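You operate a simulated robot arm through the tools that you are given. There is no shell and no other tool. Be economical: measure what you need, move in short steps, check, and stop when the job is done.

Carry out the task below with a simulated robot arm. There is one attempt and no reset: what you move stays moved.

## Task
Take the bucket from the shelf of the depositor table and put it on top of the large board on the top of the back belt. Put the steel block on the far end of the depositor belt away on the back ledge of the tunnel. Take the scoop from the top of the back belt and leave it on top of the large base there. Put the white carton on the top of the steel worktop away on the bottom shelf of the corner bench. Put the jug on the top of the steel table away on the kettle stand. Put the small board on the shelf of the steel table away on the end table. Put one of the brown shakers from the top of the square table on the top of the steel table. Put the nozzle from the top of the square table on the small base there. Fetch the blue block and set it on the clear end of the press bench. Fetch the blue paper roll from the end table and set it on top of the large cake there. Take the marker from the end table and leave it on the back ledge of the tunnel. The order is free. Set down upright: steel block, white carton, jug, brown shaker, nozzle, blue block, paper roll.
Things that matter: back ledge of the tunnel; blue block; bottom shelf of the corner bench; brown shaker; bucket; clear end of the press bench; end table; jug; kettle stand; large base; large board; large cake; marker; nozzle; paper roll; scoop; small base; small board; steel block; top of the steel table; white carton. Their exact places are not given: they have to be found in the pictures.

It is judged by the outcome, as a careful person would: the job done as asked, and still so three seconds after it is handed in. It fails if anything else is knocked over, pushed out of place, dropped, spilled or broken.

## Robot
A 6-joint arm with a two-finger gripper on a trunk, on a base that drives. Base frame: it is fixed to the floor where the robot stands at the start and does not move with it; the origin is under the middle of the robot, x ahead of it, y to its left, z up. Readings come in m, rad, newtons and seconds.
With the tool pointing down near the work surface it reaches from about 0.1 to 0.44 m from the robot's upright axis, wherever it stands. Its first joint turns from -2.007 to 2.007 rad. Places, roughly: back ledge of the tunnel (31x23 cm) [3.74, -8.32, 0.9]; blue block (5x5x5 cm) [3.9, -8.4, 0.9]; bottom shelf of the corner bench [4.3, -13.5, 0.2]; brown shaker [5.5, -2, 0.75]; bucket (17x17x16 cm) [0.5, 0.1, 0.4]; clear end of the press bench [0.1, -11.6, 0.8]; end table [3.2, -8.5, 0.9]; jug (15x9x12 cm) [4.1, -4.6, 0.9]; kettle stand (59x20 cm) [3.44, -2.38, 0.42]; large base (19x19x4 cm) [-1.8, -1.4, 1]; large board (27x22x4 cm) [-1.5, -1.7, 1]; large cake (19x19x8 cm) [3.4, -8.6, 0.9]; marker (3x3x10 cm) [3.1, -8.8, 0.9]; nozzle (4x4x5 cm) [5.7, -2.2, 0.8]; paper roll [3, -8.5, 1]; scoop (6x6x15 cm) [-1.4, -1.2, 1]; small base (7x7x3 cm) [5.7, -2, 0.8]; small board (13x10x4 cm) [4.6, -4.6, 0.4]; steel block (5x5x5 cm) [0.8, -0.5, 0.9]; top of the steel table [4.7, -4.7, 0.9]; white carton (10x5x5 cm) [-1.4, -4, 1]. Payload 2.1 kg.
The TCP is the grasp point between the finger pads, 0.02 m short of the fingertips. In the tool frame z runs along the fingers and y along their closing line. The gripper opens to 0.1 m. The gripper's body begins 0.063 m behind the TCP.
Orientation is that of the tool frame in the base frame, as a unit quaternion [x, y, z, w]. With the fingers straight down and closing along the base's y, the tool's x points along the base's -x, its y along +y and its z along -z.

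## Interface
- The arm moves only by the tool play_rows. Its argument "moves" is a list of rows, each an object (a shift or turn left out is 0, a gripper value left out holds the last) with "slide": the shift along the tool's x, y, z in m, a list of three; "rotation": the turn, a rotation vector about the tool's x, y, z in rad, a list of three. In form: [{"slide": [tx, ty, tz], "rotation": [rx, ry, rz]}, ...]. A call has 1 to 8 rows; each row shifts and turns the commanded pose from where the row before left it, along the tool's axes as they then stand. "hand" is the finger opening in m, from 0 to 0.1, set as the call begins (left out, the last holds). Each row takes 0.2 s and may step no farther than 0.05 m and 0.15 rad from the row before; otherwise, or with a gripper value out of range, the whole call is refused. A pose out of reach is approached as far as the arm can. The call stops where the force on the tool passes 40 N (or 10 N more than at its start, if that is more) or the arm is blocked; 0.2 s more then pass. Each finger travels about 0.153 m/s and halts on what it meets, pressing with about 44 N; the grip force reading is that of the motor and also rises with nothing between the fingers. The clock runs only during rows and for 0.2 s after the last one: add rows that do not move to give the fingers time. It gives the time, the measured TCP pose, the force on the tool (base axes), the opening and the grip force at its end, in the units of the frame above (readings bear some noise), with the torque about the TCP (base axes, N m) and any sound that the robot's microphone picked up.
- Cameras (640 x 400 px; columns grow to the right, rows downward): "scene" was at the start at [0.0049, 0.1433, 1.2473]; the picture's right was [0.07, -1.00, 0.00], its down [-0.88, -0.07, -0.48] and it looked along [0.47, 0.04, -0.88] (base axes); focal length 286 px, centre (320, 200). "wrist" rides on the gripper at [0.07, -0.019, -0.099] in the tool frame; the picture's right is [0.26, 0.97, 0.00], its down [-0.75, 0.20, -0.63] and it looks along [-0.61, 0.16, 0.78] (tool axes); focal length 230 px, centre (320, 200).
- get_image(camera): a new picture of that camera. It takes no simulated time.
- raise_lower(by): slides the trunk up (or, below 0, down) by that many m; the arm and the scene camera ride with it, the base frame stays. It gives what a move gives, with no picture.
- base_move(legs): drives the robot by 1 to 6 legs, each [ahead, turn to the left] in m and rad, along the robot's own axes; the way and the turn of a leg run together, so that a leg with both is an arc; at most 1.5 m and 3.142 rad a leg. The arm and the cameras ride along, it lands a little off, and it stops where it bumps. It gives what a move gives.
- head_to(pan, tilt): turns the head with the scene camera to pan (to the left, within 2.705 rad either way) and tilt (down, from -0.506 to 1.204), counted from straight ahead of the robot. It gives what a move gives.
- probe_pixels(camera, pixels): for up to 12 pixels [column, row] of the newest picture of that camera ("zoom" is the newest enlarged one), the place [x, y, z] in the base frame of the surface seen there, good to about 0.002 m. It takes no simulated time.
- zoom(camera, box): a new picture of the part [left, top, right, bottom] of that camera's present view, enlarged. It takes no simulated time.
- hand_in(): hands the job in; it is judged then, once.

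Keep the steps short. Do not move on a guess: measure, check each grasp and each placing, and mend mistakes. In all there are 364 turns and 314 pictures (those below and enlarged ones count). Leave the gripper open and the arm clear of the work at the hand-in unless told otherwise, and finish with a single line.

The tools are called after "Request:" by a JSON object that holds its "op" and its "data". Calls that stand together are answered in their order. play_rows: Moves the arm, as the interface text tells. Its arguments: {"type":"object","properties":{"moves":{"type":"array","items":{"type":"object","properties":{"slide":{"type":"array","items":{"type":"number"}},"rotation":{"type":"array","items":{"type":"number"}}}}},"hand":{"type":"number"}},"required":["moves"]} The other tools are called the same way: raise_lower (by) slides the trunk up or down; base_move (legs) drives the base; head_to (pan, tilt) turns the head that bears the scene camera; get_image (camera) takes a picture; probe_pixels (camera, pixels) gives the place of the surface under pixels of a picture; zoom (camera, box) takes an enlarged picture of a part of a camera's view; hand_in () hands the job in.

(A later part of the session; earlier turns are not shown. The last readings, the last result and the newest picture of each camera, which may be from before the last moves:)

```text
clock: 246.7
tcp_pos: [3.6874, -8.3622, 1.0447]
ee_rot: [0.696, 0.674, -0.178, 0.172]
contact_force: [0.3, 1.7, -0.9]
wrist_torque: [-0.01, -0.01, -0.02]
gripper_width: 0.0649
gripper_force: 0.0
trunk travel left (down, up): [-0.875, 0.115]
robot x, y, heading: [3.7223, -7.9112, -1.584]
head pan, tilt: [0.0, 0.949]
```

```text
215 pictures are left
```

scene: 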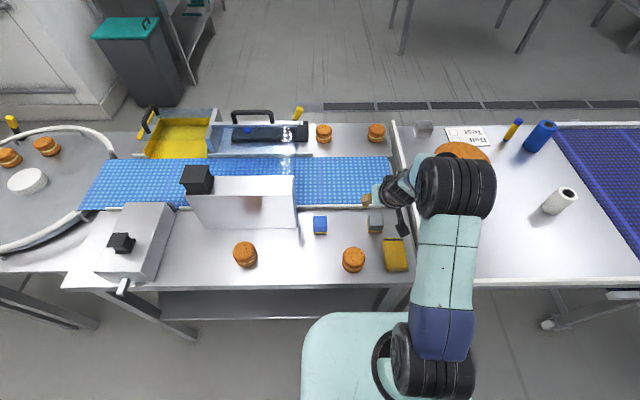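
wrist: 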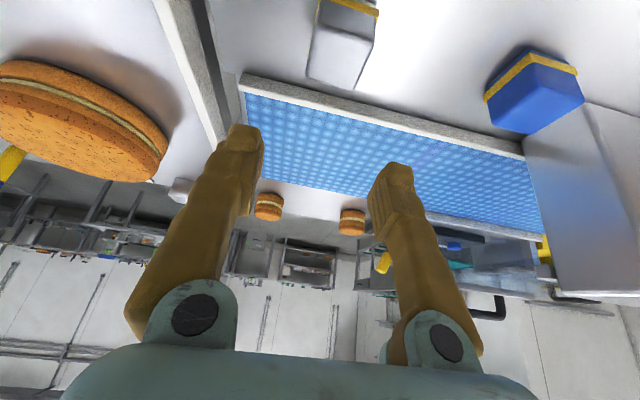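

Steel block is placed upright on the ledge. Next: the blue roll and marker on the end table. With the plate raised, I can overhang the table. Raise, back off, and shift to x≈3.09.

Request:
{"op": "raise_lower", "data": {"by": 0.11}}

Request:
{"op": "base_move", "data": {"legs": [[-0.45, 0], [0, -1.56], [0.63, 0], [0, 1.575], [0.2, 0]]}}

Request:
{"op": "head_to", "data": {"pan": 0.0, "tilt": 0.75}}

Request:
{"op": "get_image", "data": {"camera": "scene"}}

```text
clock: 248.1
tcp_pos: [3.6868, -8.3623, 1.1544]
ee_rot: [0.697, 0.674, -0.178, 0.17]
contact_force: [-0.2, 0.0, -0.4]
wrist_torque: [0.04, 0.0, 0.0]
gripper_width: 0.0647
gripper_force: 0.0
trunk travel left (down, up): [-0.985, 0.005]
robot x, y, heading: [3.7129, -7.9121, -1.587]
head pan, tilt: [0.0, 0.949]
```

```text
clock: 262.8
tcp_pos: [3.0494, -8.0944, 1.1566]
ee_rot: [0.703, 0.666, -0.181, 0.171]
contact_force: [0.3, -0.4, -0.1]
wrist_torque: [-0.06, -0.03, -0.02]
gripper_width: 0.065
gripper_force: 0.1
trunk travel left (down, up): [-0.985, 0.005]
robot x, y, heading: [3.0899, -7.6493, -1.612]
head pan, tilt: [0.0, 0.949]
```

```text
clock: 263.5
tcp_pos: [3.0494, -8.0984, 1.1566]
ee_rot: [0.703, 0.666, -0.18, 0.169]
contact_force: [0.5, -0.5, -0.2]
wrist_torque: [0.04, 0.01, -0.02]
gripper_width: 0.0652
gripper_force: 0.0
trunk travel left (down, up): [-0.985, 0.005]
robot x, y, heading: [3.0918, -7.6495, -1.612]
head pan, tilt: [0.0, 0.75]
```

```text
214 pictures are left
```

scene: 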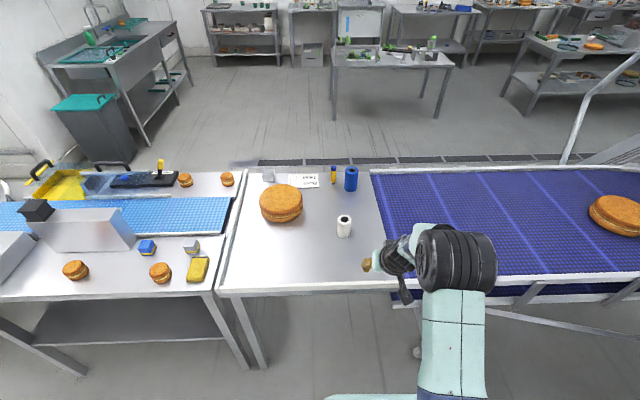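

Request:
{"op": "zoom", "data": {"camera": "scene", "box": [240, 150, 400, 250]}}

Request:
{"op": "probe_pixels", "data": {"camera": "zoom", "pixels": [[444, 78], [444, 110], [443, 165], [374, 75], [374, 110], [374, 130], [160, 150], [225, 180], [90, 195], [165, 215], [160, 290], [415, 280]]}}

Request:
{"op": "probe_pixels", "data": {"camera": "scene", "pixels": [[300, 288], [225, 290], [372, 172], [262, 365], [355, 280]]}}

```text
4.00 times, centred on (320, 200) of scene
```

zoom: 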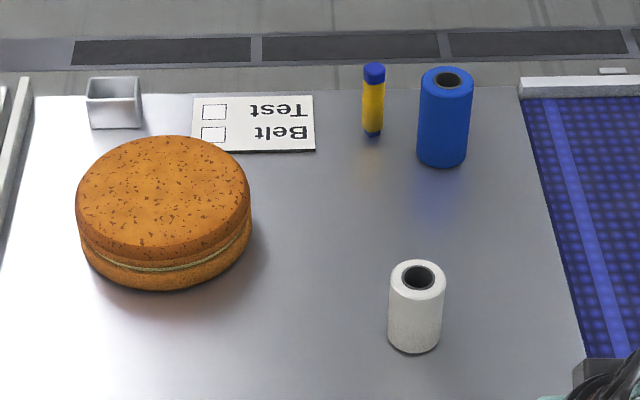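

```text
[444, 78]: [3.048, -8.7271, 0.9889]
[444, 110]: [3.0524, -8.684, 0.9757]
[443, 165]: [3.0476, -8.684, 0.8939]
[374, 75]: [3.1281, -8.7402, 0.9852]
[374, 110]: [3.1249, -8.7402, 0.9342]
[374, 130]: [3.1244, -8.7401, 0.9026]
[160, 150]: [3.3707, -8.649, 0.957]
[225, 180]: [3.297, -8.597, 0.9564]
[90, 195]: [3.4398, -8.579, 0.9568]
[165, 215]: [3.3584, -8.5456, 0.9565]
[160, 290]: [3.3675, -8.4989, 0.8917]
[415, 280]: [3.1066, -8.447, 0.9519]
```

```text
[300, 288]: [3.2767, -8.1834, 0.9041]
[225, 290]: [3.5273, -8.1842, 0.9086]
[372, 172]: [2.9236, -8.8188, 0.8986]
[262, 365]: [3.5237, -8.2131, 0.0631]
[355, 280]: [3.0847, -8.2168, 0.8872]
```

Roll centre ≈(3.049,-8.711), top 0.992; marker ≈(3.126,-8.755); cake centre ≈(3.37,-8.594), top 0.957. Correct the heading, drive forward half the way, watching for bumps.

Request:
{"op": "base_move", "data": {"legs": [[0, 0.041], [0.3, 0]]}}

Request:
{"op": "play_rows", "data": {"hand": 0.085, "moves": [{"rotation": [0, -0.12, 0]}, {"rotation": [0, -0.12, 0]}, {"rotation": [0, -0.11, 0]}, {}]}}

Request:
{"op": "base_move", "data": {"legs": [[0.2, 0]]}}

Request:
{"op": "get_image", "data": {"camera": "scene"}}

Request:
{"op": "get_image", "data": {"camera": "wrist"}}

```text
clock: 265.9
tcp_pos: [3.0728, -8.3951, 1.1563]
ee_rot: [0.688, 0.682, -0.176, 0.173]
contact_force: [0.0, 0.2, 0.2]
wrist_torque: [-0.03, 0.03, 0.0]
gripper_width: 0.0649
gripper_force: 0.1
trunk travel left (down, up): [-0.985, 0.005]
robot x, y, heading: [3.0923, -7.9453, -1.568]
head pan, tilt: [0.0, 0.75]
```

```text
clock: 266.9
tcp_pos: [3.0718, -8.3959, 1.1557]
ee_rot: [0.647, 0.641, -0.293, 0.29]
contact_force: [1.0, -0.8, 0.2]
wrist_torque: [-0.02, -0.01, 0.01]
gripper_width: 0.085
gripper_force: 0.1
out of reach, approached as far as the arm can: row 1
trunk travel left (down, up): [-0.985, 0.005]
robot x, y, heading: [3.0895, -7.9473, -1.566]
head pan, tilt: [0.0, 0.75]
```

```text
clock: 268.5
tcp_pos: [3.075, -8.5904, 1.1581]
ee_rot: [0.646, 0.642, -0.293, 0.291]
contact_force: [-0.2, -0.5, 0.1]
wrist_torque: [-0.01, 0.0, -0.04]
gripper_width: 0.0849
gripper_force: 0.1
trunk travel left (down, up): [-0.985, 0.005]
robot x, y, heading: [3.0948, -8.1431, -1.563]
head pan, tilt: [0.0, 0.75]
```

```text
212 pictures are left
```

scene: 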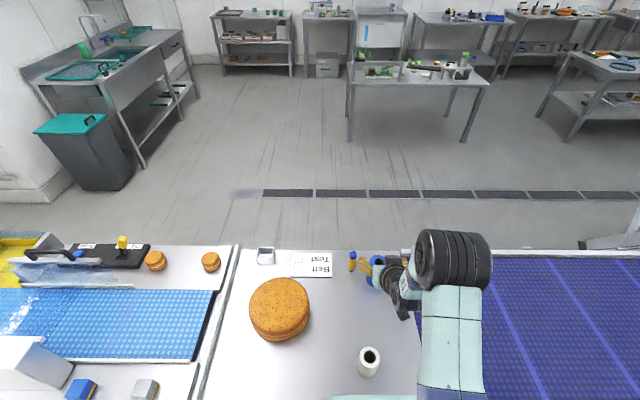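

```text
211 pictures are left
```

wrist: 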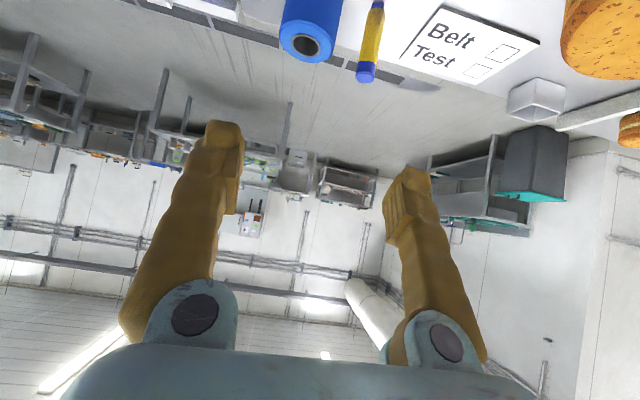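

Clear so far. Lower trunk 0.10, shift the hand right 0.026, and zoom with the wrist camera to verify alignment with the roll.

Request:
{"op": "raise_lower", "data": {"by": -0.1}}

Request:
{"op": "play_rows", "data": {"moves": [{"slide": [0, -0.025, 0]}, {}]}}

Request:
{"op": "get_image", "data": {"camera": "wrist"}}

Request:
{"op": "probe_pixels", "data": {"camera": "wrist", "pixels": [[330, 40], [330, 20], [340, 60], [385, 50]]}}

```text
clock: 269.8
tcp_pos: [3.0743, -8.5929, 1.0553]
ee_rot: [0.647, 0.642, -0.292, 0.289]
contact_force: [-0.2, 0.5, 0.2]
wrist_torque: [0.0, -0.01, -0.01]
gripper_width: 0.0849
gripper_force: 0.0
trunk travel left (down, up): [-0.885, 0.105]
robot x, y, heading: [3.0919, -8.1469, -1.562]
head pan, tilt: [0.0, 0.75]
```

```text
clock: 270.4
tcp_pos: [3.0478, -8.5942, 1.057]
ee_rot: [0.647, 0.642, -0.292, 0.29]
contact_force: [0.3, 0.2, 0.1]
wrist_torque: [0.02, -0.02, -0.01]
gripper_width: 0.0847
gripper_force: 0.1
trunk travel left (down, up): [-0.885, 0.105]
robot x, y, heading: [3.0929, -8.143, -1.565]
head pan, tilt: [0.0, 0.75]
```

```text
210 pictures are left
```

wrist: 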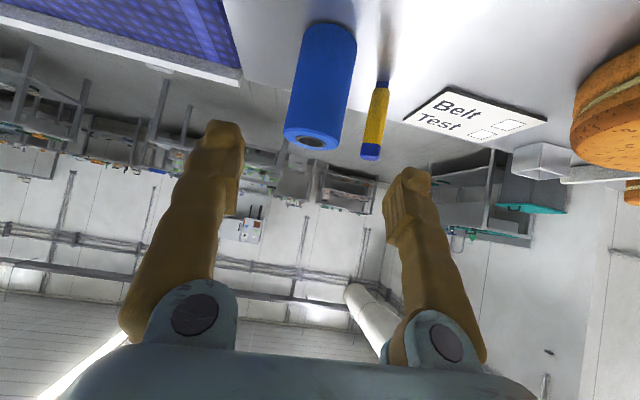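

```text
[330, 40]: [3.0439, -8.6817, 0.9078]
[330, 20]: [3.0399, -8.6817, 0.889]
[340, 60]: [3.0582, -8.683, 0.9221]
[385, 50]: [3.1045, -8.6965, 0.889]
```

Aligned. Narrow to 0.075 and advance along the tool axis 0.15.

Request:
{"op": "play_rows", "data": {"hand": 0.075, "moves": [{}, {"slide": [0, 0, 0.038]}, {"slide": [0, 0, 0.038]}, {"slide": [0, 0, 0.038]}, {"slide": [0, 0, 0.038]}, {}]}}

Request:
{"op": "get_image", "data": {"camera": "wrist"}}

```text
clock: 271.8
tcp_pos: [3.0479, -8.7088, 0.9534]
ee_rot: [0.647, 0.641, -0.293, 0.289]
contact_force: [-0.2, -1.6, -0.2]
wrist_torque: [0.02, 0.0, 0.01]
gripper_width: 0.0751
gripper_force: 0.1
trunk travel left (down, up): [-0.885, 0.105]
robot x, y, heading: [3.0904, -8.1418, -1.566]
head pan, tilt: [0.0, 0.75]
```

```text
209 pictures are left
```

wrist: 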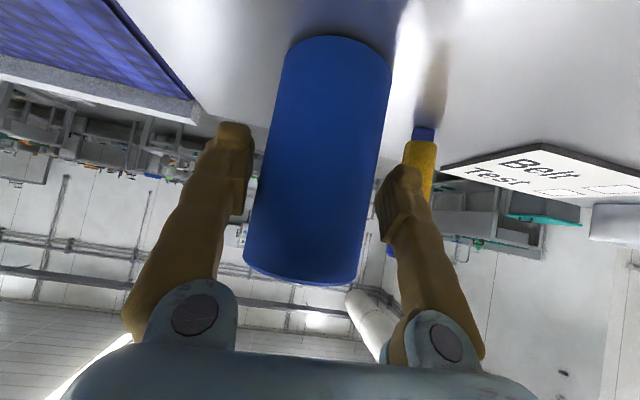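

The roll is between the fingers; close and lift.

Request:
{"op": "play_rows", "data": {"hand": 0.03, "moves": [{}, {}, {}, {}]}}

Request:
{"op": "raise_lower", "data": {"by": 0.105}}

Request:
{"op": "get_image", "data": {"camera": "wrist"}}

Request:
{"op": "get_image", "data": {"camera": "scene"}}

```text
clock: 272.8
tcp_pos: [3.0479, -8.7082, 0.9541]
ee_rot: [0.647, 0.642, -0.293, 0.289]
contact_force: [-0.1, -0.2, 0.0]
wrist_torque: [0.04, 0.0, 0.03]
gripper_width: 0.0579
gripper_force: 43.9
trunk travel left (down, up): [-0.885, 0.105]
robot x, y, heading: [3.0919, -8.1451, -1.567]
head pan, tilt: [0.0, 0.75]
```

```text
clock: 274.2
tcp_pos: [3.0478, -8.7093, 1.0594]
ee_rot: [0.647, 0.642, -0.293, 0.289]
contact_force: [0.1, 0.4, -1.0]
wrist_torque: [-0.01, -0.02, 0.0]
gripper_width: 0.0578
gripper_force: 44.0
trunk travel left (down, up): [-0.99, 0.0]
robot x, y, heading: [3.0925, -8.1452, -1.562]
head pan, tilt: [0.0, 0.75]
```

```text
208 pictures are left
```

wrist: 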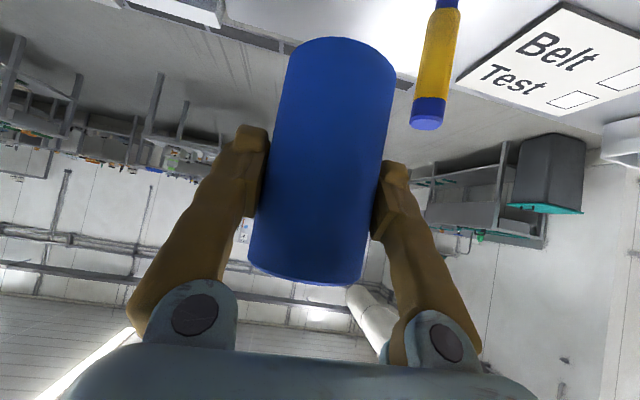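

```text
207 pictures are left
```

scene: 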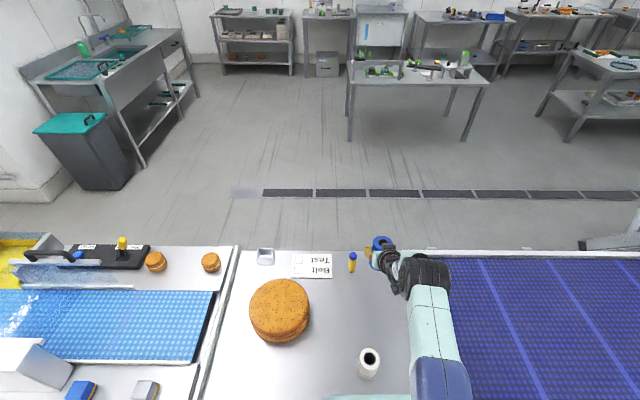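

Roll held; bottom at ≈0.995. Pull back 0.045 and up 0.02, then swing the base left 0.626 rad to bring it over the cake.

Request:
{"op": "play_rows", "data": {"moves": [{"slide": [-0.0075, 0, -0.0066]}, {"slide": [-0.0075, 0, -0.0066]}, {"slide": [0.03, 0, -0.034]}, {}]}}

Request:
{"op": "base_move", "data": {"legs": [[0, 0.626]]}}

Request:
{"op": "head_to", "data": {"pan": -0.2, "tilt": 0.95}}

Request:
{"op": "get_image", "data": {"camera": "scene"}}

Request:
{"op": "get_image", "data": {"camera": "wrist"}}

```text
clock: 275.2
tcp_pos: [3.0483, -8.6624, 1.0784]
ee_rot: [0.647, 0.642, -0.292, 0.29]
contact_force: [-1.1, 0.4, -1.3]
wrist_torque: [0.0, 0.04, -0.02]
gripper_width: 0.058
gripper_force: 43.6
trunk travel left (down, up): [-0.99, 0.0]
robot x, y, heading: [3.0946, -8.1417, -1.566]
head pan, tilt: [0.0, 0.75]
```

```text
clock: 277.3
tcp_pos: [3.3664, -8.5889, 1.0766]
ee_rot: [0.413, 0.813, -0.187, 0.367]
contact_force: [-0.4, 0.2, -1.6]
wrist_torque: [0.0, -0.01, 0.01]
gripper_width: 0.0579
gripper_force: 44.1
trunk travel left (down, up): [-0.99, 0.0]
robot x, y, heading: [3.0955, -8.1445, -0.92]
head pan, tilt: [0.0, 0.75]
```

```text
clock: 278.1
tcp_pos: [3.3676, -8.5888, 1.0783]
ee_rot: [0.412, 0.813, -0.186, 0.367]
contact_force: [0.5, -0.3, -1.0]
wrist_torque: [0.04, 0.01, -0.01]
gripper_width: 0.058
gripper_force: 43.5
trunk travel left (down, up): [-0.99, 0.0]
robot x, y, heading: [3.0941, -8.1431, -0.921]
head pan, tilt: [-0.201, 0.949]
```

```text
206 pictures are left
```

scene: 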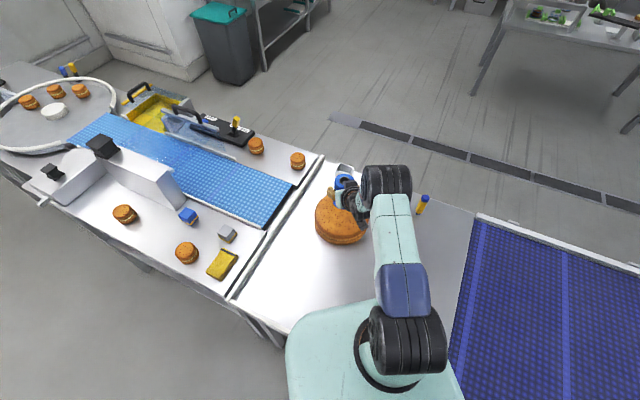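

```text
205 pictures are left
```

wrist: 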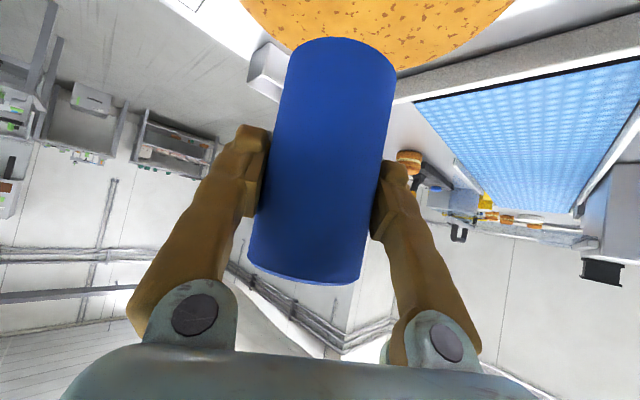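

Directly over the cake centre. Lower in steps (expect contact at TCP ≈1.021).

Request:
{"op": "raise_lower", "data": {"by": -0.048}}

Request:
{"op": "raise_lower", "data": {"by": -0.006}}

Request:
{"op": "raise_lower", "data": {"by": -0.003}}

Request:
{"op": "get_image", "data": {"camera": "wrist"}}

```text
clock: 279.0
tcp_pos: [3.3684, -8.5894, 1.03]
ee_rot: [0.413, 0.812, -0.187, 0.367]
contact_force: [-1.5, -1.3, -1.4]
wrist_torque: [-0.03, 0.03, 0.0]
gripper_width: 0.058
gripper_force: 44.2
trunk travel left (down, up): [-0.942, 0.048]
robot x, y, heading: [3.0951, -8.1465, -0.921]
head pan, tilt: [-0.201, 0.949]
```

```text
clock: 279.5
tcp_pos: [3.3671, -8.5878, 1.0234]
ee_rot: [0.412, 0.813, -0.187, 0.367]
contact_force: [-0.8, 1.3, -1.0]
wrist_torque: [0.0, 0.01, 0.01]
gripper_width: 0.0581
gripper_force: 43.9
trunk travel left (down, up): [-0.936, 0.054]
robot x, y, heading: [3.0945, -8.1434, -0.922]
head pan, tilt: [-0.201, 0.949]
```

```text
clock: 280.0
tcp_pos: [3.3658, -8.5889, 1.0233]
ee_rot: [0.411, 0.811, -0.189, 0.371]
contact_force: [1.2, -1.8, 15.9]
wrist_torque: [0.03, 0.25, -0.03]
gripper_width: 0.0579
gripper_force: 43.7
trunk travel left (down, up): [-0.933, 0.057]
robot x, y, heading: [3.0946, -8.1452, -0.925]
head pan, tilt: [-0.201, 0.949]
```

```text
204 pictures are left
```

wrist: 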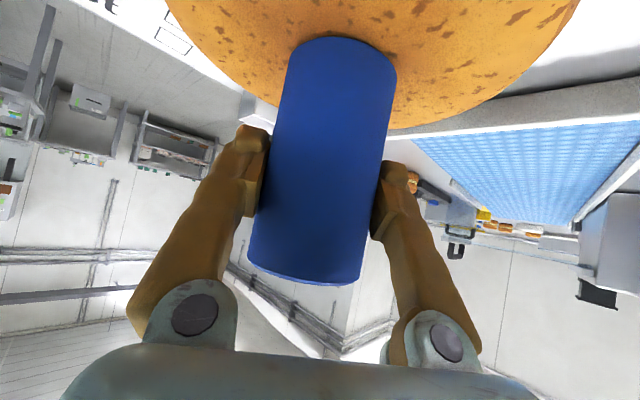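

Contact. Ease 2 mm, open, and withdraw along the tool axis.

Request:
{"op": "raise_lower", "data": {"by": 0.002}}

Request:
{"op": "play_rows", "data": {"hand": 0.08, "moves": [{}, {}, {}]}}

Request:
{"op": "play_rows", "data": {"moves": [{"slide": [0, 0, -0.04]}, {"slide": [0, 0, -0.04]}, {"slide": [0, 0, -0.04]}, {}]}}

Request:
{"op": "get_image", "data": {"camera": "wrist"}}

Request:
{"op": "get_image", "data": {"camera": "scene"}}

```text
clock: 280.6
tcp_pos: [3.3672, -8.589, 1.025]
ee_rot: [0.412, 0.812, -0.187, 0.368]
contact_force: [1.4, -3.6, 11.7]
wrist_torque: [-0.52, 0.02, 0.11]
gripper_width: 0.0578
gripper_force: 43.8
trunk travel left (down, up): [-0.935, 0.055]
robot x, y, heading: [3.0967, -8.1447, -0.924]
head pan, tilt: [-0.201, 0.949]
```

```text
clock: 281.4
tcp_pos: [3.367, -8.5888, 1.0223]
ee_rot: [0.412, 0.813, -0.187, 0.366]
contact_force: [0.7, 0.3, 0.9]
wrist_torque: [0.01, 0.03, 0.03]
gripper_width: 0.08
gripper_force: 0.1
trunk travel left (down, up): [-0.935, 0.055]
robot x, y, heading: [3.0935, -8.1475, -0.92]
head pan, tilt: [-0.201, 0.949]
```

```text
clock: 282.4
tcp_pos: [3.3144, -8.5176, 1.1052]
ee_rot: [0.412, 0.813, -0.186, 0.366]
contact_force: [1.1, -0.3, -0.2]
wrist_torque: [-0.01, 0.02, 0.04]
gripper_width: 0.0797
gripper_force: 0.1
trunk travel left (down, up): [-0.935, 0.055]
robot x, y, heading: [3.0935, -8.1429, -0.918]
head pan, tilt: [-0.201, 0.949]
```

```text
203 pictures are left
```

wrist: 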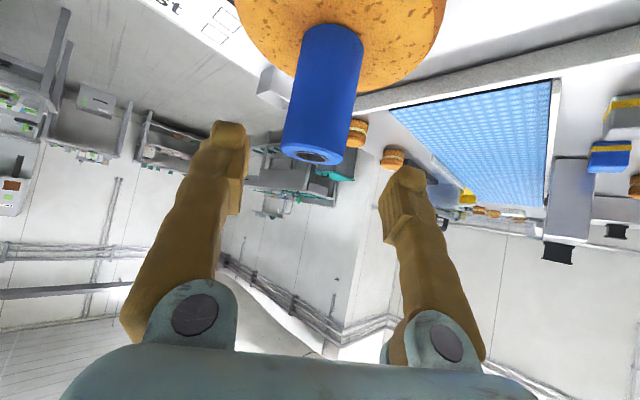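

```text
202 pictures are left
```

scene: 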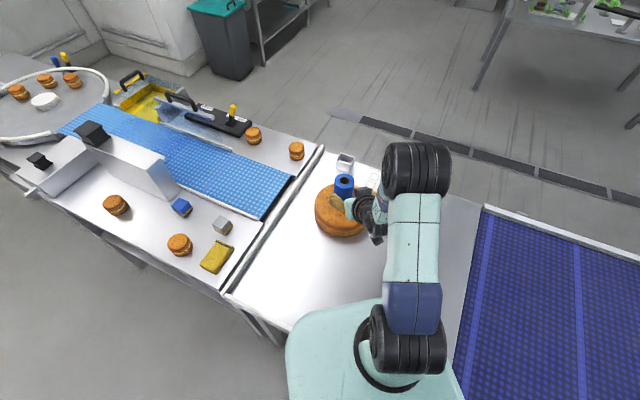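

Roll stands on the cake. Now the marker at (3.126,-8.755). Raise, turn right 0.515, forward 0.06.

Request:
{"op": "raise_lower", "data": {"by": 0.05}}

Request:
{"op": "base_move", "data": {"legs": [[0, -0.515], [0.06, 0]]}}

Request:
{"op": "raise_lower", "data": {"by": -0.11}}

Request:
{"op": "get_image", "data": {"camera": "wrist"}}

Request:
{"op": "get_image", "data": {"camera": "scene"}}

```text
clock: 283.3
tcp_pos: [3.3144, -8.5173, 1.1537]
ee_rot: [0.412, 0.813, -0.186, 0.367]
contact_force: [-0.4, 0.4, -0.4]
wrist_torque: [0.04, 0.05, 0.02]
gripper_width: 0.0802
gripper_force: 0.0
trunk travel left (down, up): [-0.985, 0.005]
robot x, y, heading: [3.0931, -8.1489, -0.923]
head pan, tilt: [-0.201, 0.949]
```

```text
clock: 285.7
tcp_pos: [3.1061, -8.6305, 1.1556]
ee_rot: [0.609, 0.677, -0.277, 0.307]
contact_force: [0.0, -0.9, -1.4]
wrist_torque: [0.05, -0.03, 0.03]
gripper_width: 0.0799
gripper_force: 0.1
trunk travel left (down, up): [-0.985, 0.005]
robot x, y, heading: [3.1014, -8.2042, -1.442]
head pan, tilt: [-0.201, 0.949]
```

```text
clock: 287.1
tcp_pos: [3.1051, -8.624, 1.0492]
ee_rot: [0.608, 0.675, -0.279, 0.31]
contact_force: [-0.5, 0.5, 0.2]
wrist_torque: [-0.04, -0.02, 0.0]
gripper_width: 0.0801
gripper_force: 0.0
trunk travel left (down, up): [-0.875, 0.115]
robot x, y, heading: [3.1027, -8.2092, -1.447]
head pan, tilt: [-0.201, 0.949]
```

```text
201 pictures are left
```

wrist: 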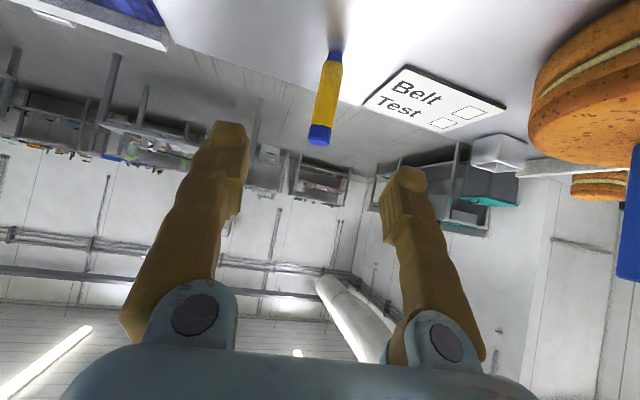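

```text
200 pictures are left
```

scene: 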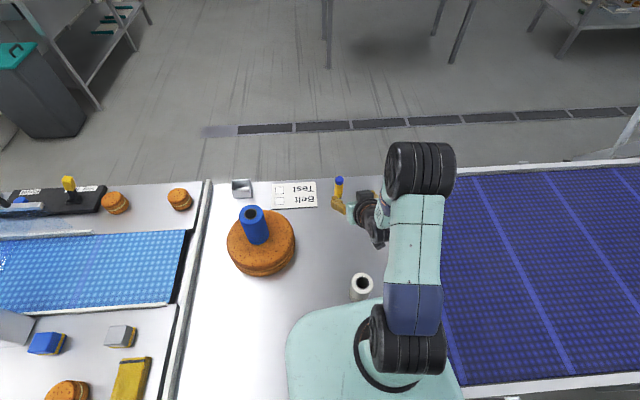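

Request:
{"op": "probe_pixels", "data": {"camera": "wrist", "pixels": [[326, 90], [321, 125], [332, 65], [319, 135]]}}

```text
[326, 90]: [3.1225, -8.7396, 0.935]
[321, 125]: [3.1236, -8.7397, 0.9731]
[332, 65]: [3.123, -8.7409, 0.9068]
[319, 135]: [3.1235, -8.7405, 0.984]
```

Request:
{"op": "play_rows", "data": {"hand": 0.06, "moves": [{"slide": [-0.0076, 0.003, 0.0087]}, {"slide": [0, 0, 0.0395]}, {"slide": [0, 0, 0.0395]}, {"slide": [0, 0, 0.0395]}, {"slide": [0, 0, 0.0395]}, {}]}}

Request:
{"op": "get_image", "data": {"camera": "wrist"}}

```text
clock: 288.5
tcp_pos: [3.1201, -8.7521, 0.9459]
ee_rot: [0.608, 0.677, -0.278, 0.309]
contact_force: [0.2, 0.4, 0.7]
wrist_torque: [0.0, 0.02, -0.02]
gripper_width: 0.0599
gripper_force: 0.0
trunk travel left (down, up): [-0.875, 0.115]
robot x, y, heading: [3.1003, -8.2037, -1.451]
head pan, tilt: [-0.201, 0.949]
```

```text
199 pictures are left
```

wrist: 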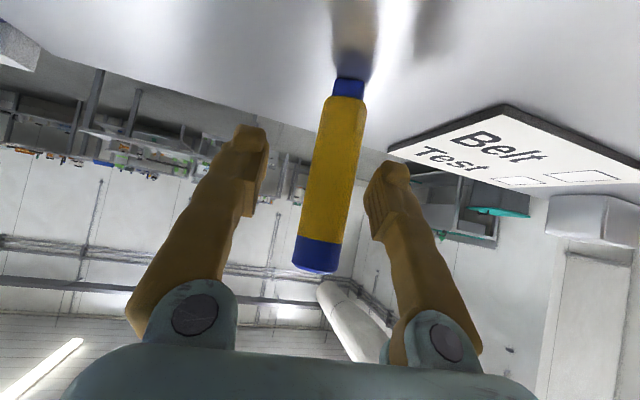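

Shift left 4 mm and close on the marker, then lift.

Request:
{"op": "play_rows", "data": {"hand": 0, "moves": [{"slide": [0, 0.004, 0]}, {}, {}, {}]}}

Request:
{"op": "raise_lower", "data": {"by": 0.11}}

Request:
{"op": "get_image", "data": {"camera": "wrist"}}

```text
clock: 289.5
tcp_pos: [3.125, -8.7542, 0.9468]
ee_rot: [0.608, 0.676, -0.278, 0.311]
contact_force: [-0.3, -1.0, 1.4]
wrist_torque: [-0.05, 0.02, 0.01]
gripper_width: 0.0227
gripper_force: 44.0
trunk travel left (down, up): [-0.875, 0.115]
robot x, y, heading: [3.1011, -8.207, -1.446]
head pan, tilt: [-0.201, 0.949]
```

```text
clock: 291.0
tcp_pos: [3.1246, -8.7533, 1.0558]
ee_rot: [0.608, 0.676, -0.278, 0.31]
contact_force: [1.0, -0.4, -0.3]
wrist_torque: [0.01, -0.03, 0.01]
gripper_width: 0.0225
gripper_force: 43.9
trunk travel left (down, up): [-0.985, 0.005]
robot x, y, heading: [3.0996, -8.2018, -1.444]
head pan, tilt: [-0.201, 0.949]
```

```text
198 pictures are left
```

wrist: 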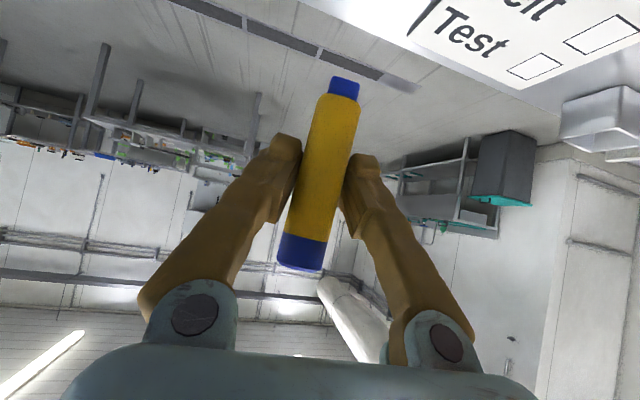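

Marker held. Raise by arm 0.04, back out, and shift to x≈3.81 facing the ledge.

Request:
{"op": "play_rows", "data": {"moves": [{"slide": [-0.0301, 0, -0.0264]}, {}]}}

Request:
{"op": "base_move", "data": {"legs": [[-0.6, 0], [0, 1.446], [0.785, 0], [0, -1.571]]}}

Request:
{"op": "head_to", "data": {"pan": 0.0, "tilt": 0.95}}

Request:
{"op": "get_image", "data": {"camera": "scene"}}

```text
clock: 291.6
tcp_pos: [3.1236, -8.753, 1.0978]
ee_rot: [0.608, 0.676, -0.279, 0.308]
contact_force: [0.1, -0.1, 0.0]
wrist_torque: [-0.01, -0.02, 0.02]
gripper_width: 0.0226
gripper_force: 43.7
trunk travel left (down, up): [-0.985, 0.005]
robot x, y, heading: [3.0989, -8.2032, -1.445]
head pan, tilt: [-0.201, 0.949]
```

```text
clock: 306.1
tcp_pos: [3.7742, -8.1662, 1.0958]
ee_rot: [0.647, 0.639, -0.296, 0.293]
contact_force: [-0.6, 0.2, -1.0]
wrist_torque: [0.02, -0.03, 0.01]
gripper_width: 0.0226
gripper_force: 44.3
trunk travel left (down, up): [-0.985, 0.005]
robot x, y, heading: [3.8172, -7.6165, -1.565]
head pan, tilt: [-0.201, 0.949]
```

```text
clock: 306.8
tcp_pos: [3.7738, -8.1662, 1.096]
ee_rot: [0.646, 0.64, -0.296, 0.293]
contact_force: [1.5, 0.5, -0.1]
wrist_torque: [-0.01, -0.02, 0.01]
gripper_width: 0.0226
gripper_force: 44.1
trunk travel left (down, up): [-0.985, 0.005]
robot x, y, heading: [3.817, -7.6225, -1.565]
head pan, tilt: [0.0, 0.949]
```

```text
197 pictures are left
```

scene: 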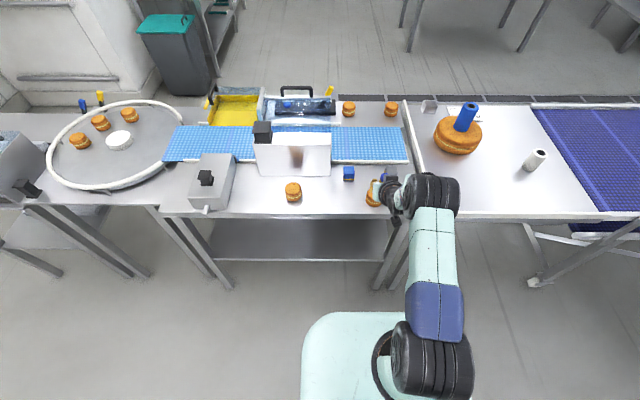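

Forward 0.207 and lower over the free spot (3.772,-8.373).

Request:
{"op": "base_move", "data": {"legs": [[0.207, 0]]}}

Request:
{"op": "raise_lower", "data": {"by": -0.115}}

Request:
{"op": "get_image", "data": {"camera": "wrist"}}

```text
clock: 308.4
tcp_pos: [3.7763, -8.366, 1.099]
ee_rot: [0.646, 0.639, -0.298, 0.295]
contact_force: [0.2, 0.9, -0.9]
wrist_torque: [0.0, -0.01, -0.02]
gripper_width: 0.0228
gripper_force: 44.2
trunk travel left (down, up): [-0.985, 0.005]
robot x, y, heading: [3.8157, -7.8237, -1.56]
head pan, tilt: [0.0, 0.949]
```

```text
clock: 309.9
tcp_pos: [3.7758, -8.3699, 0.9824]
ee_rot: [0.646, 0.639, -0.296, 0.293]
contact_force: [0.1, -0.7, -0.8]
wrist_torque: [-0.01, 0.02, 0.01]
gripper_width: 0.0225
gripper_force: 43.5
trunk travel left (down, up): [-0.87, 0.12]
robot x, y, heading: [3.8142, -7.8259, -1.562]
head pan, tilt: [0.0, 0.949]
```

```text
196 pictures are left
```

wrist: 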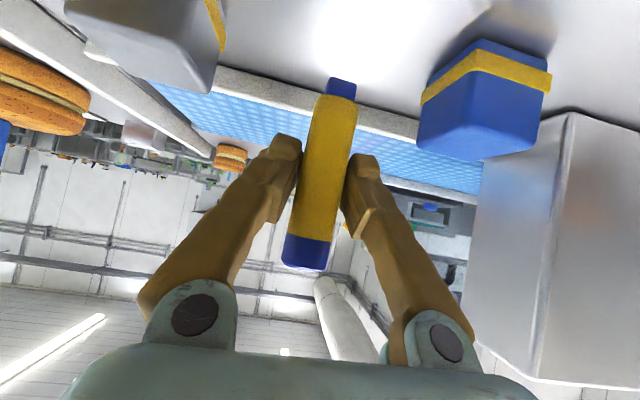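

Request:
{"op": "raise_lower", "data": {"by": -0.025}}

Request:
{"op": "raise_lower", "data": {"by": -0.004}}

Request:
{"op": "raise_lower", "data": {"by": -0.003}}

```text
clock: 310.6
tcp_pos: [3.7755, -8.3696, 0.9568]
ee_rot: [0.646, 0.64, -0.296, 0.293]
contact_force: [-0.3, 0.9, -0.6]
wrist_torque: [-0.03, -0.01, 0.02]
gripper_width: 0.0225
gripper_force: 43.9
trunk travel left (down, up): [-0.845, 0.145]
robot x, y, heading: [3.817, -7.8204, -1.562]
head pan, tilt: [0.0, 0.949]
```

```text
clock: 311.1
tcp_pos: [3.7756, -8.3703, 0.9552]
ee_rot: [0.645, 0.638, -0.299, 0.296]
contact_force: [-1.0, -2.5, 14.2]
wrist_torque: [-0.1, 0.08, -0.01]
gripper_width: 0.0226
gripper_force: 44.8
trunk travel left (down, up): [-0.841, 0.149]
robot x, y, heading: [3.8183, -7.8205, -1.56]
head pan, tilt: [0.0, 0.949]
```

```text
clock: 311.7
tcp_pos: [3.7758, -8.3683, 0.9559]
ee_rot: [0.643, 0.637, -0.302, 0.298]
contact_force: [-0.3, -7.3, 34.1]
wrist_torque: [-0.31, 0.12, 0.01]
gripper_width: 0.0225
gripper_force: 44.7
trunk travel left (down, up): [-0.838, 0.152]
robot x, y, heading: [3.8208, -7.8207, -1.564]
head pan, tilt: [0.0, 0.949]
```

Down (34 N). Ease 4 mm up, open, then withdraw along the tool.

Request:
{"op": "raise_lower", "data": {"by": 0.004}}

Request:
{"op": "play_rows", "data": {"hand": 0.045, "moves": [{}, {}, {}]}}

Request:
{"op": "play_rows", "data": {"moves": [{"slide": [0, 0, -0.035]}, {"slide": [0, 0, -0.04]}, {"slide": [0, 0, -0.04]}, {}]}}

Request:
{"op": "get_image", "data": {"camera": "wrist"}}

```text
clock: 312.2
tcp_pos: [3.7753, -8.369, 0.9556]
ee_rot: [0.644, 0.639, -0.298, 0.296]
contact_force: [-0.9, -8.3, 22.1]
wrist_torque: [-0.41, 0.1, 0.02]
gripper_width: 0.0226
gripper_force: 44.0
trunk travel left (down, up): [-0.842, 0.148]
robot x, y, heading: [3.8182, -7.8255, -1.563]
head pan, tilt: [0.0, 0.949]
```

```text
clock: 313.0
tcp_pos: [3.776, -8.3688, 0.9532]
ee_rot: [0.646, 0.639, -0.297, 0.294]
contact_force: [0.3, -0.4, 0.7]
wrist_torque: [0.02, 0.01, 0.02]
gripper_width: 0.0451
gripper_force: 0.0
trunk travel left (down, up): [-0.842, 0.148]
robot x, y, heading: [3.8187, -7.8235, -1.557]
head pan, tilt: [0.0, 0.949]
```

```text
clock: 314.0
tcp_pos: [3.7769, -8.2824, 1.0281]
ee_rot: [0.646, 0.64, -0.296, 0.294]
contact_force: [0.1, 0.0, -0.6]
wrist_torque: [0.0, -0.01, -0.01]
gripper_width: 0.045
gripper_force: 0.1
trunk travel left (down, up): [-0.842, 0.148]
robot x, y, heading: [3.8192, -7.8215, -1.56]
head pan, tilt: [0.0, 0.949]
```

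```text
195 pictures are left
```

wrist: 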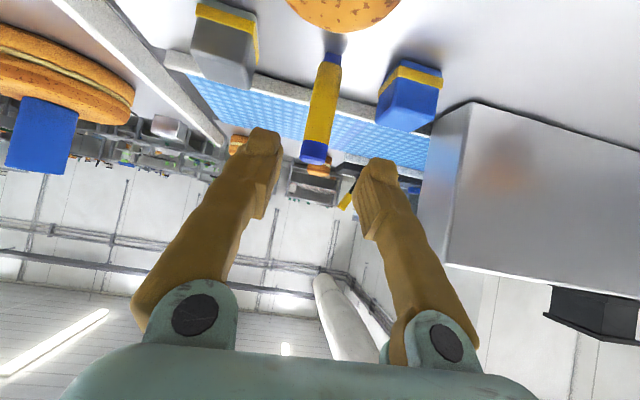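

Marker stands on the ledge. Next the blue block: raise, reset pitch to 30°, move above it.

Request:
{"op": "raise_lower", "data": {"by": 0.08}}

Request:
{"op": "play_rows", "data": {"hand": 0.07, "moves": [{"rotation": [0, 0.12, 0]}, {"rotation": [0, 0.12, 0]}, {"rotation": [0, 0.11, 0]}, {"slide": [-0.0355, 0.0395, 0.0194]}, {"slide": [-0.0355, 0.0395, 0.0194]}, {}]}}

Request:
{"op": "get_image", "data": {"camera": "wrist"}}

Request:
{"op": "zoom", "data": {"camera": "scene", "box": [300, 130, 420, 230]}}

```text
clock: 315.2
tcp_pos: [3.7741, -8.282, 1.1094]
ee_rot: [0.646, 0.64, -0.296, 0.293]
contact_force: [0.4, 0.4, 0.6]
wrist_torque: [-0.01, 0.0, 0.02]
gripper_width: 0.0448
gripper_force: 0.1
trunk travel left (down, up): [-0.922, 0.068]
robot x, y, heading: [3.8179, -7.8221, -1.565]
head pan, tilt: [0.0, 0.949]
```

```text
refused: row 4 steps farther than a row can; nothing moved
```

```text
194 pictures are left
```

wrist: 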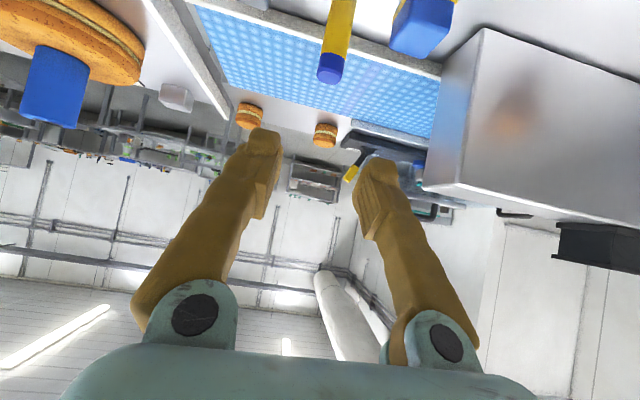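

```text
4.00 times, centred on (360, 180) of scene
```

zoom: 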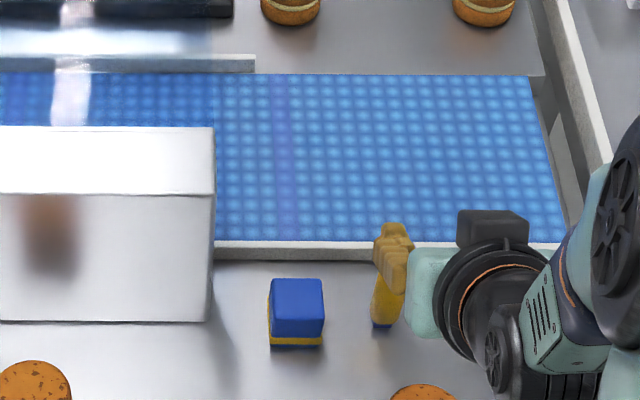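

Request:
{"op": "probe_pixels", "data": {"camera": "zoom", "pixels": [[275, 285], [318, 285], [320, 308], [278, 310], [298, 296], [213, 315], [210, 220], [297, 345]]}}

Request:
{"op": "play_rows", "data": {"hand": 0.07, "moves": [{"rotation": [0, 0.12, 0]}, {"rotation": [0, 0.12, 0]}, {"rotation": [0, 0.11, 0]}, {"slide": [-0.024, 0.027, 0.013]}, {"slide": [-0.024, 0.027, 0.013]}, {"slide": [-0.024, 0.027, 0.013]}, {}]}}

Request:
{"op": "get_image", "data": {"camera": "wrist"}}

```text
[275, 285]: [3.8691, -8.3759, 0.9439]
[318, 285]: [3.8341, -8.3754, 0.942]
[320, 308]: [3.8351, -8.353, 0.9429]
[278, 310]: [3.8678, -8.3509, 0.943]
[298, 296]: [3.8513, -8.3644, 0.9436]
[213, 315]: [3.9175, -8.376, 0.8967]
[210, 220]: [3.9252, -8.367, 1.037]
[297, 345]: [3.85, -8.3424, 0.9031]
```

```text
clock: 316.8
tcp_pos: [3.8566, -8.3625, 1.1101]
ee_rot: [0.688, 0.681, -0.178, 0.178]
contact_force: [-0.2, 0.0, 0.2]
wrist_torque: [-0.02, 0.02, 0.0]
gripper_width: 0.0698
gripper_force: 0.1
out of reach, approached as far as the arm can: row 3, 4
trunk travel left (down, up): [-0.922, 0.068]
robot x, y, heading: [3.8188, -7.8251, -1.563]
head pan, tilt: [0.0, 0.949]
```

```text
192 pictures are left
```

wrist: 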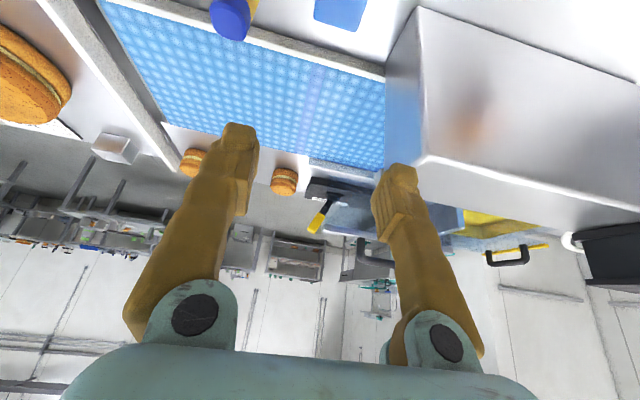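

Block centre (3.8515,-8.364); the tunnel box wall at x 3.917 stands close. Shift right 7 mm and descend carefully with the trunk.

Request:
{"op": "play_rows", "data": {"moves": [{"slide": [0, -0.0075, 0]}, {}]}}

Request:
{"op": "raise_lower", "data": {"by": -0.1}}

Request:
{"op": "get_image", "data": {"camera": "wrist"}}

Request:
{"op": "zoom", "data": {"camera": "scene", "box": [260, 130, 420, 250]}}

```text
clock: 317.4
tcp_pos: [3.8481, -8.3645, 1.11]
ee_rot: [0.688, 0.68, -0.179, 0.178]
contact_force: [0.2, 0.1, 0.6]
wrist_torque: [-0.03, -0.03, -0.01]
gripper_width: 0.0701
gripper_force: 0.0
trunk travel left (down, up): [-0.922, 0.068]
robot x, y, heading: [3.82, -7.8207, -1.559]
head pan, tilt: [0.0, 0.949]
```

```text
clock: 318.7
tcp_pos: [3.8475, -8.364, 1.0089]
ee_rot: [0.689, 0.68, -0.179, 0.176]
contact_force: [0.6, 0.4, -0.6]
wrist_torque: [-0.01, 0.04, -0.01]
gripper_width: 0.0699
gripper_force: 0.2
trunk travel left (down, up): [-0.822, 0.168]
robot x, y, heading: [3.822, -7.8206, -1.564]
head pan, tilt: [0.0, 0.949]
```

```text
191 pictures are left
```

wrist: 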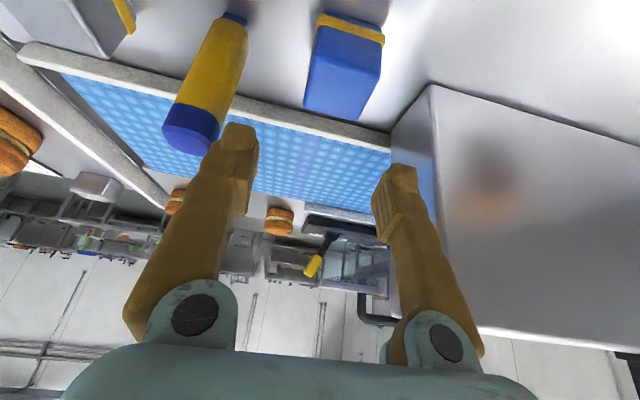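

```text
3.33 times, centred on (340, 190) of scene
```

zoom: 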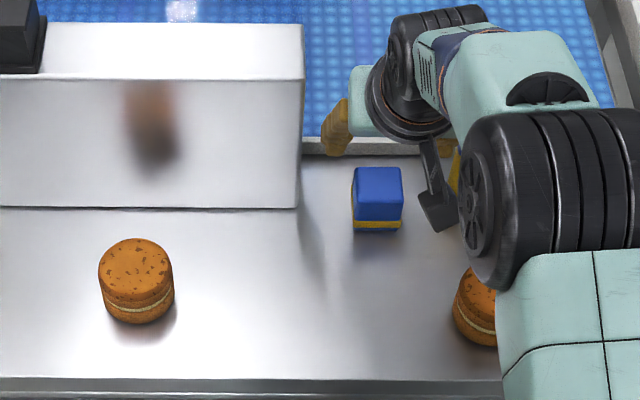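

Clearances fine. Lower 0.079 more and close.

Request:
{"op": "raise_lower", "data": {"by": -0.05}}

Request:
{"op": "raise_lower", "data": {"by": -0.029}}

Request:
{"op": "get_image", "data": {"camera": "wrist"}}

```text
clock: 319.6
tcp_pos: [3.8475, -8.364, 0.9592]
ee_rot: [0.688, 0.681, -0.179, 0.177]
contact_force: [-0.3, 0.4, 0.1]
wrist_torque: [0.01, 0.01, -0.03]
gripper_width: 0.0701
gripper_force: 0.1
trunk travel left (down, up): [-0.772, 0.218]
robot x, y, heading: [3.8164, -7.8232, -1.566]
head pan, tilt: [0.0, 0.949]
```

```text
clock: 320.4
tcp_pos: [3.8475, -8.3637, 0.9305]
ee_rot: [0.688, 0.681, -0.179, 0.178]
contact_force: [0.0, -0.4, 0.4]
wrist_torque: [-0.03, 0.0, 0.01]
gripper_width: 0.07
gripper_force: 0.0
trunk travel left (down, up): [-0.743, 0.247]
robot x, y, heading: [3.8167, -7.8248, -1.565]
head pan, tilt: [0.0, 0.949]
```

```text
189 pictures are left
```

wrist: 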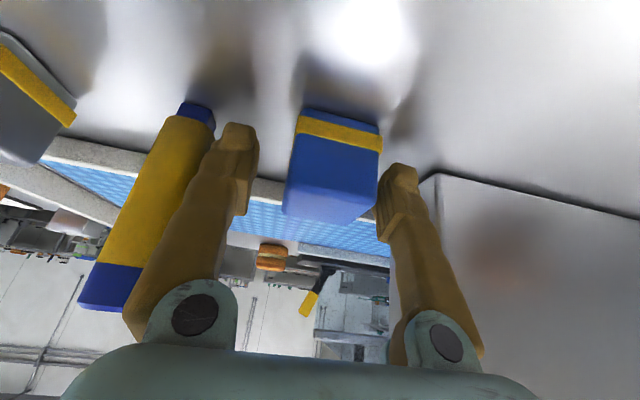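

Request:
{"op": "play_rows", "data": {"hand": 0.02, "moves": [{"slide": [0, 0.005, 0]}, {}, {}, {}]}}

Request:
{"op": "raise_lower", "data": {"by": 0.15}}

Request:
{"op": "get_image", "data": {"camera": "wrist"}}

Request:
{"op": "get_image", "data": {"camera": "scene"}}

```text
clock: 321.4
tcp_pos: [3.8528, -8.3651, 0.9322]
ee_rot: [0.688, 0.681, -0.179, 0.178]
contact_force: [-0.6, -1.0, 0.9]
wrist_torque: [-0.04, 0.05, 0.01]
gripper_width: 0.0409
gripper_force: 44.4
trunk travel left (down, up): [-0.743, 0.247]
robot x, y, heading: [3.8235, -7.8238, -1.558]
head pan, tilt: [0.0, 0.949]
```

```text
clock: 323.1
tcp_pos: [3.8532, -8.3638, 1.0803]
ee_rot: [0.688, 0.68, -0.18, 0.177]
contact_force: [0.2, 0.0, -0.3]
wrist_torque: [0.0, -0.02, 0.01]
gripper_width: 0.0405
gripper_force: 44.2
trunk travel left (down, up): [-0.893, 0.097]
robot x, y, heading: [3.8196, -7.8234, -1.565]
head pan, tilt: [0.0, 0.949]
```

```text
188 pictures are left
```

wrist: 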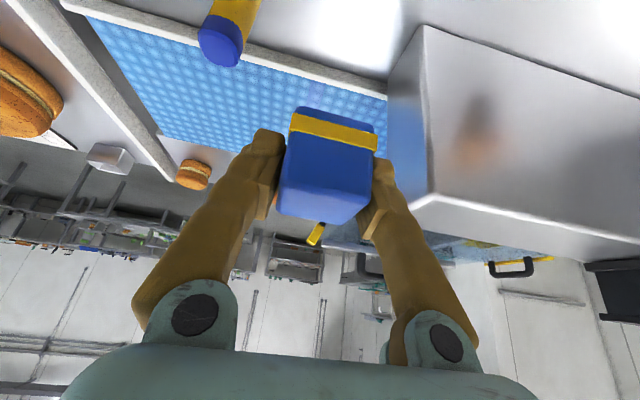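

```text
187 pictures are left
```

scene: 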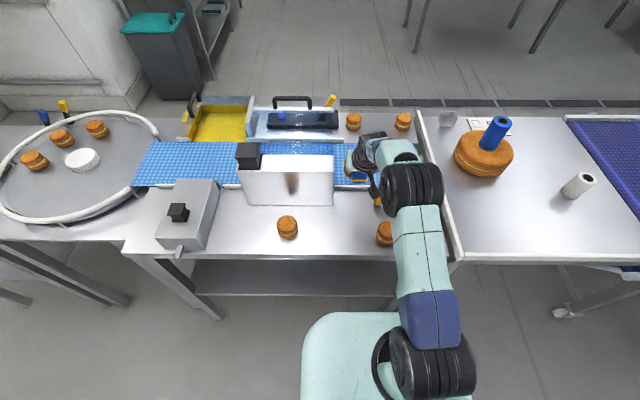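

Blue block held. Now find a way to the south side. Back off and look east past the tables.

Request:
{"op": "base_move", "data": {"legs": [[-0.6, 0], [0, 1.2]]}}

Request:
{"op": "head_to", "data": {"pan": -0.2, "tilt": 0.5}}

Request:
{"op": "get_image", "data": {"camera": "scene"}}

```text
clock: 329.5
tcp_pos: [4.3289, -7.3885, 1.0797]
ee_rot: [0.188, 0.949, -0.049, 0.247]
contact_force: [0.3, 0.1, 0.2]
wrist_torque: [0.0, 0.03, -0.02]
gripper_width: 0.0406
gripper_force: 44.3
trunk travel left (down, up): [-0.893, 0.097]
robot x, y, heading: [3.814, -7.2178, -0.367]
head pan, tilt: [0.0, 0.949]
```

```text
clock: 330.4
tcp_pos: [4.3284, -7.3869, 1.0801]
ee_rot: [0.188, 0.949, -0.049, 0.248]
contact_force: [-0.1, -0.4, 0.1]
wrist_torque: [0.0, 0.02, 0.05]
gripper_width: 0.0405
gripper_force: 44.1
trunk travel left (down, up): [-0.893, 0.097]
robot x, y, heading: [3.814, -7.2197, -0.377]
head pan, tilt: [-0.201, 0.499]
```

```text
186 pictures are left
```

scene: 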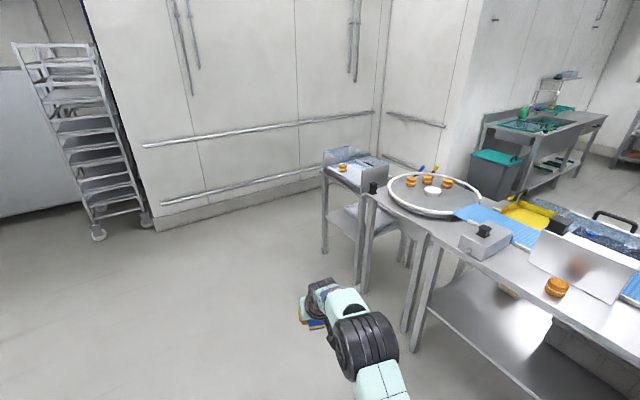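

Request:
{"op": "probe_pixels", "data": {"camera": "scene", "pixels": [[325, 250], [388, 165], [358, 152], [300, 180], [376, 110], [330, 165], [465, 140], [425, 120], [412, 330], [490, 185], [370, 165], [445, 145]]}}

Request:
{"op": "zoom", "data": {"camera": "scene", "box": [300, 80, 520, 280]}}

```text
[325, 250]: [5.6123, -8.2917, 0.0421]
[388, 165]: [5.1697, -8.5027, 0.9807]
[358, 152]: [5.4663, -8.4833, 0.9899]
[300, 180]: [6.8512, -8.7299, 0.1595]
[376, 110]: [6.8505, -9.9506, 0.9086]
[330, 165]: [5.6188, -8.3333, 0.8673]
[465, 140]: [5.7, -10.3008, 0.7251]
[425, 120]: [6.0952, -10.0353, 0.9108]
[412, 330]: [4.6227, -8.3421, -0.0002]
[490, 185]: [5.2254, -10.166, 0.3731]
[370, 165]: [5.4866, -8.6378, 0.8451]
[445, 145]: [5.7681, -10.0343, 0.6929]
```

```text
2.00 times, centred on (410, 180) of scene
```

zoom: 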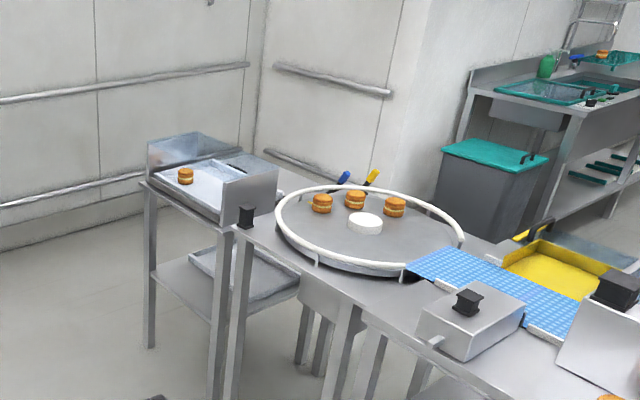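

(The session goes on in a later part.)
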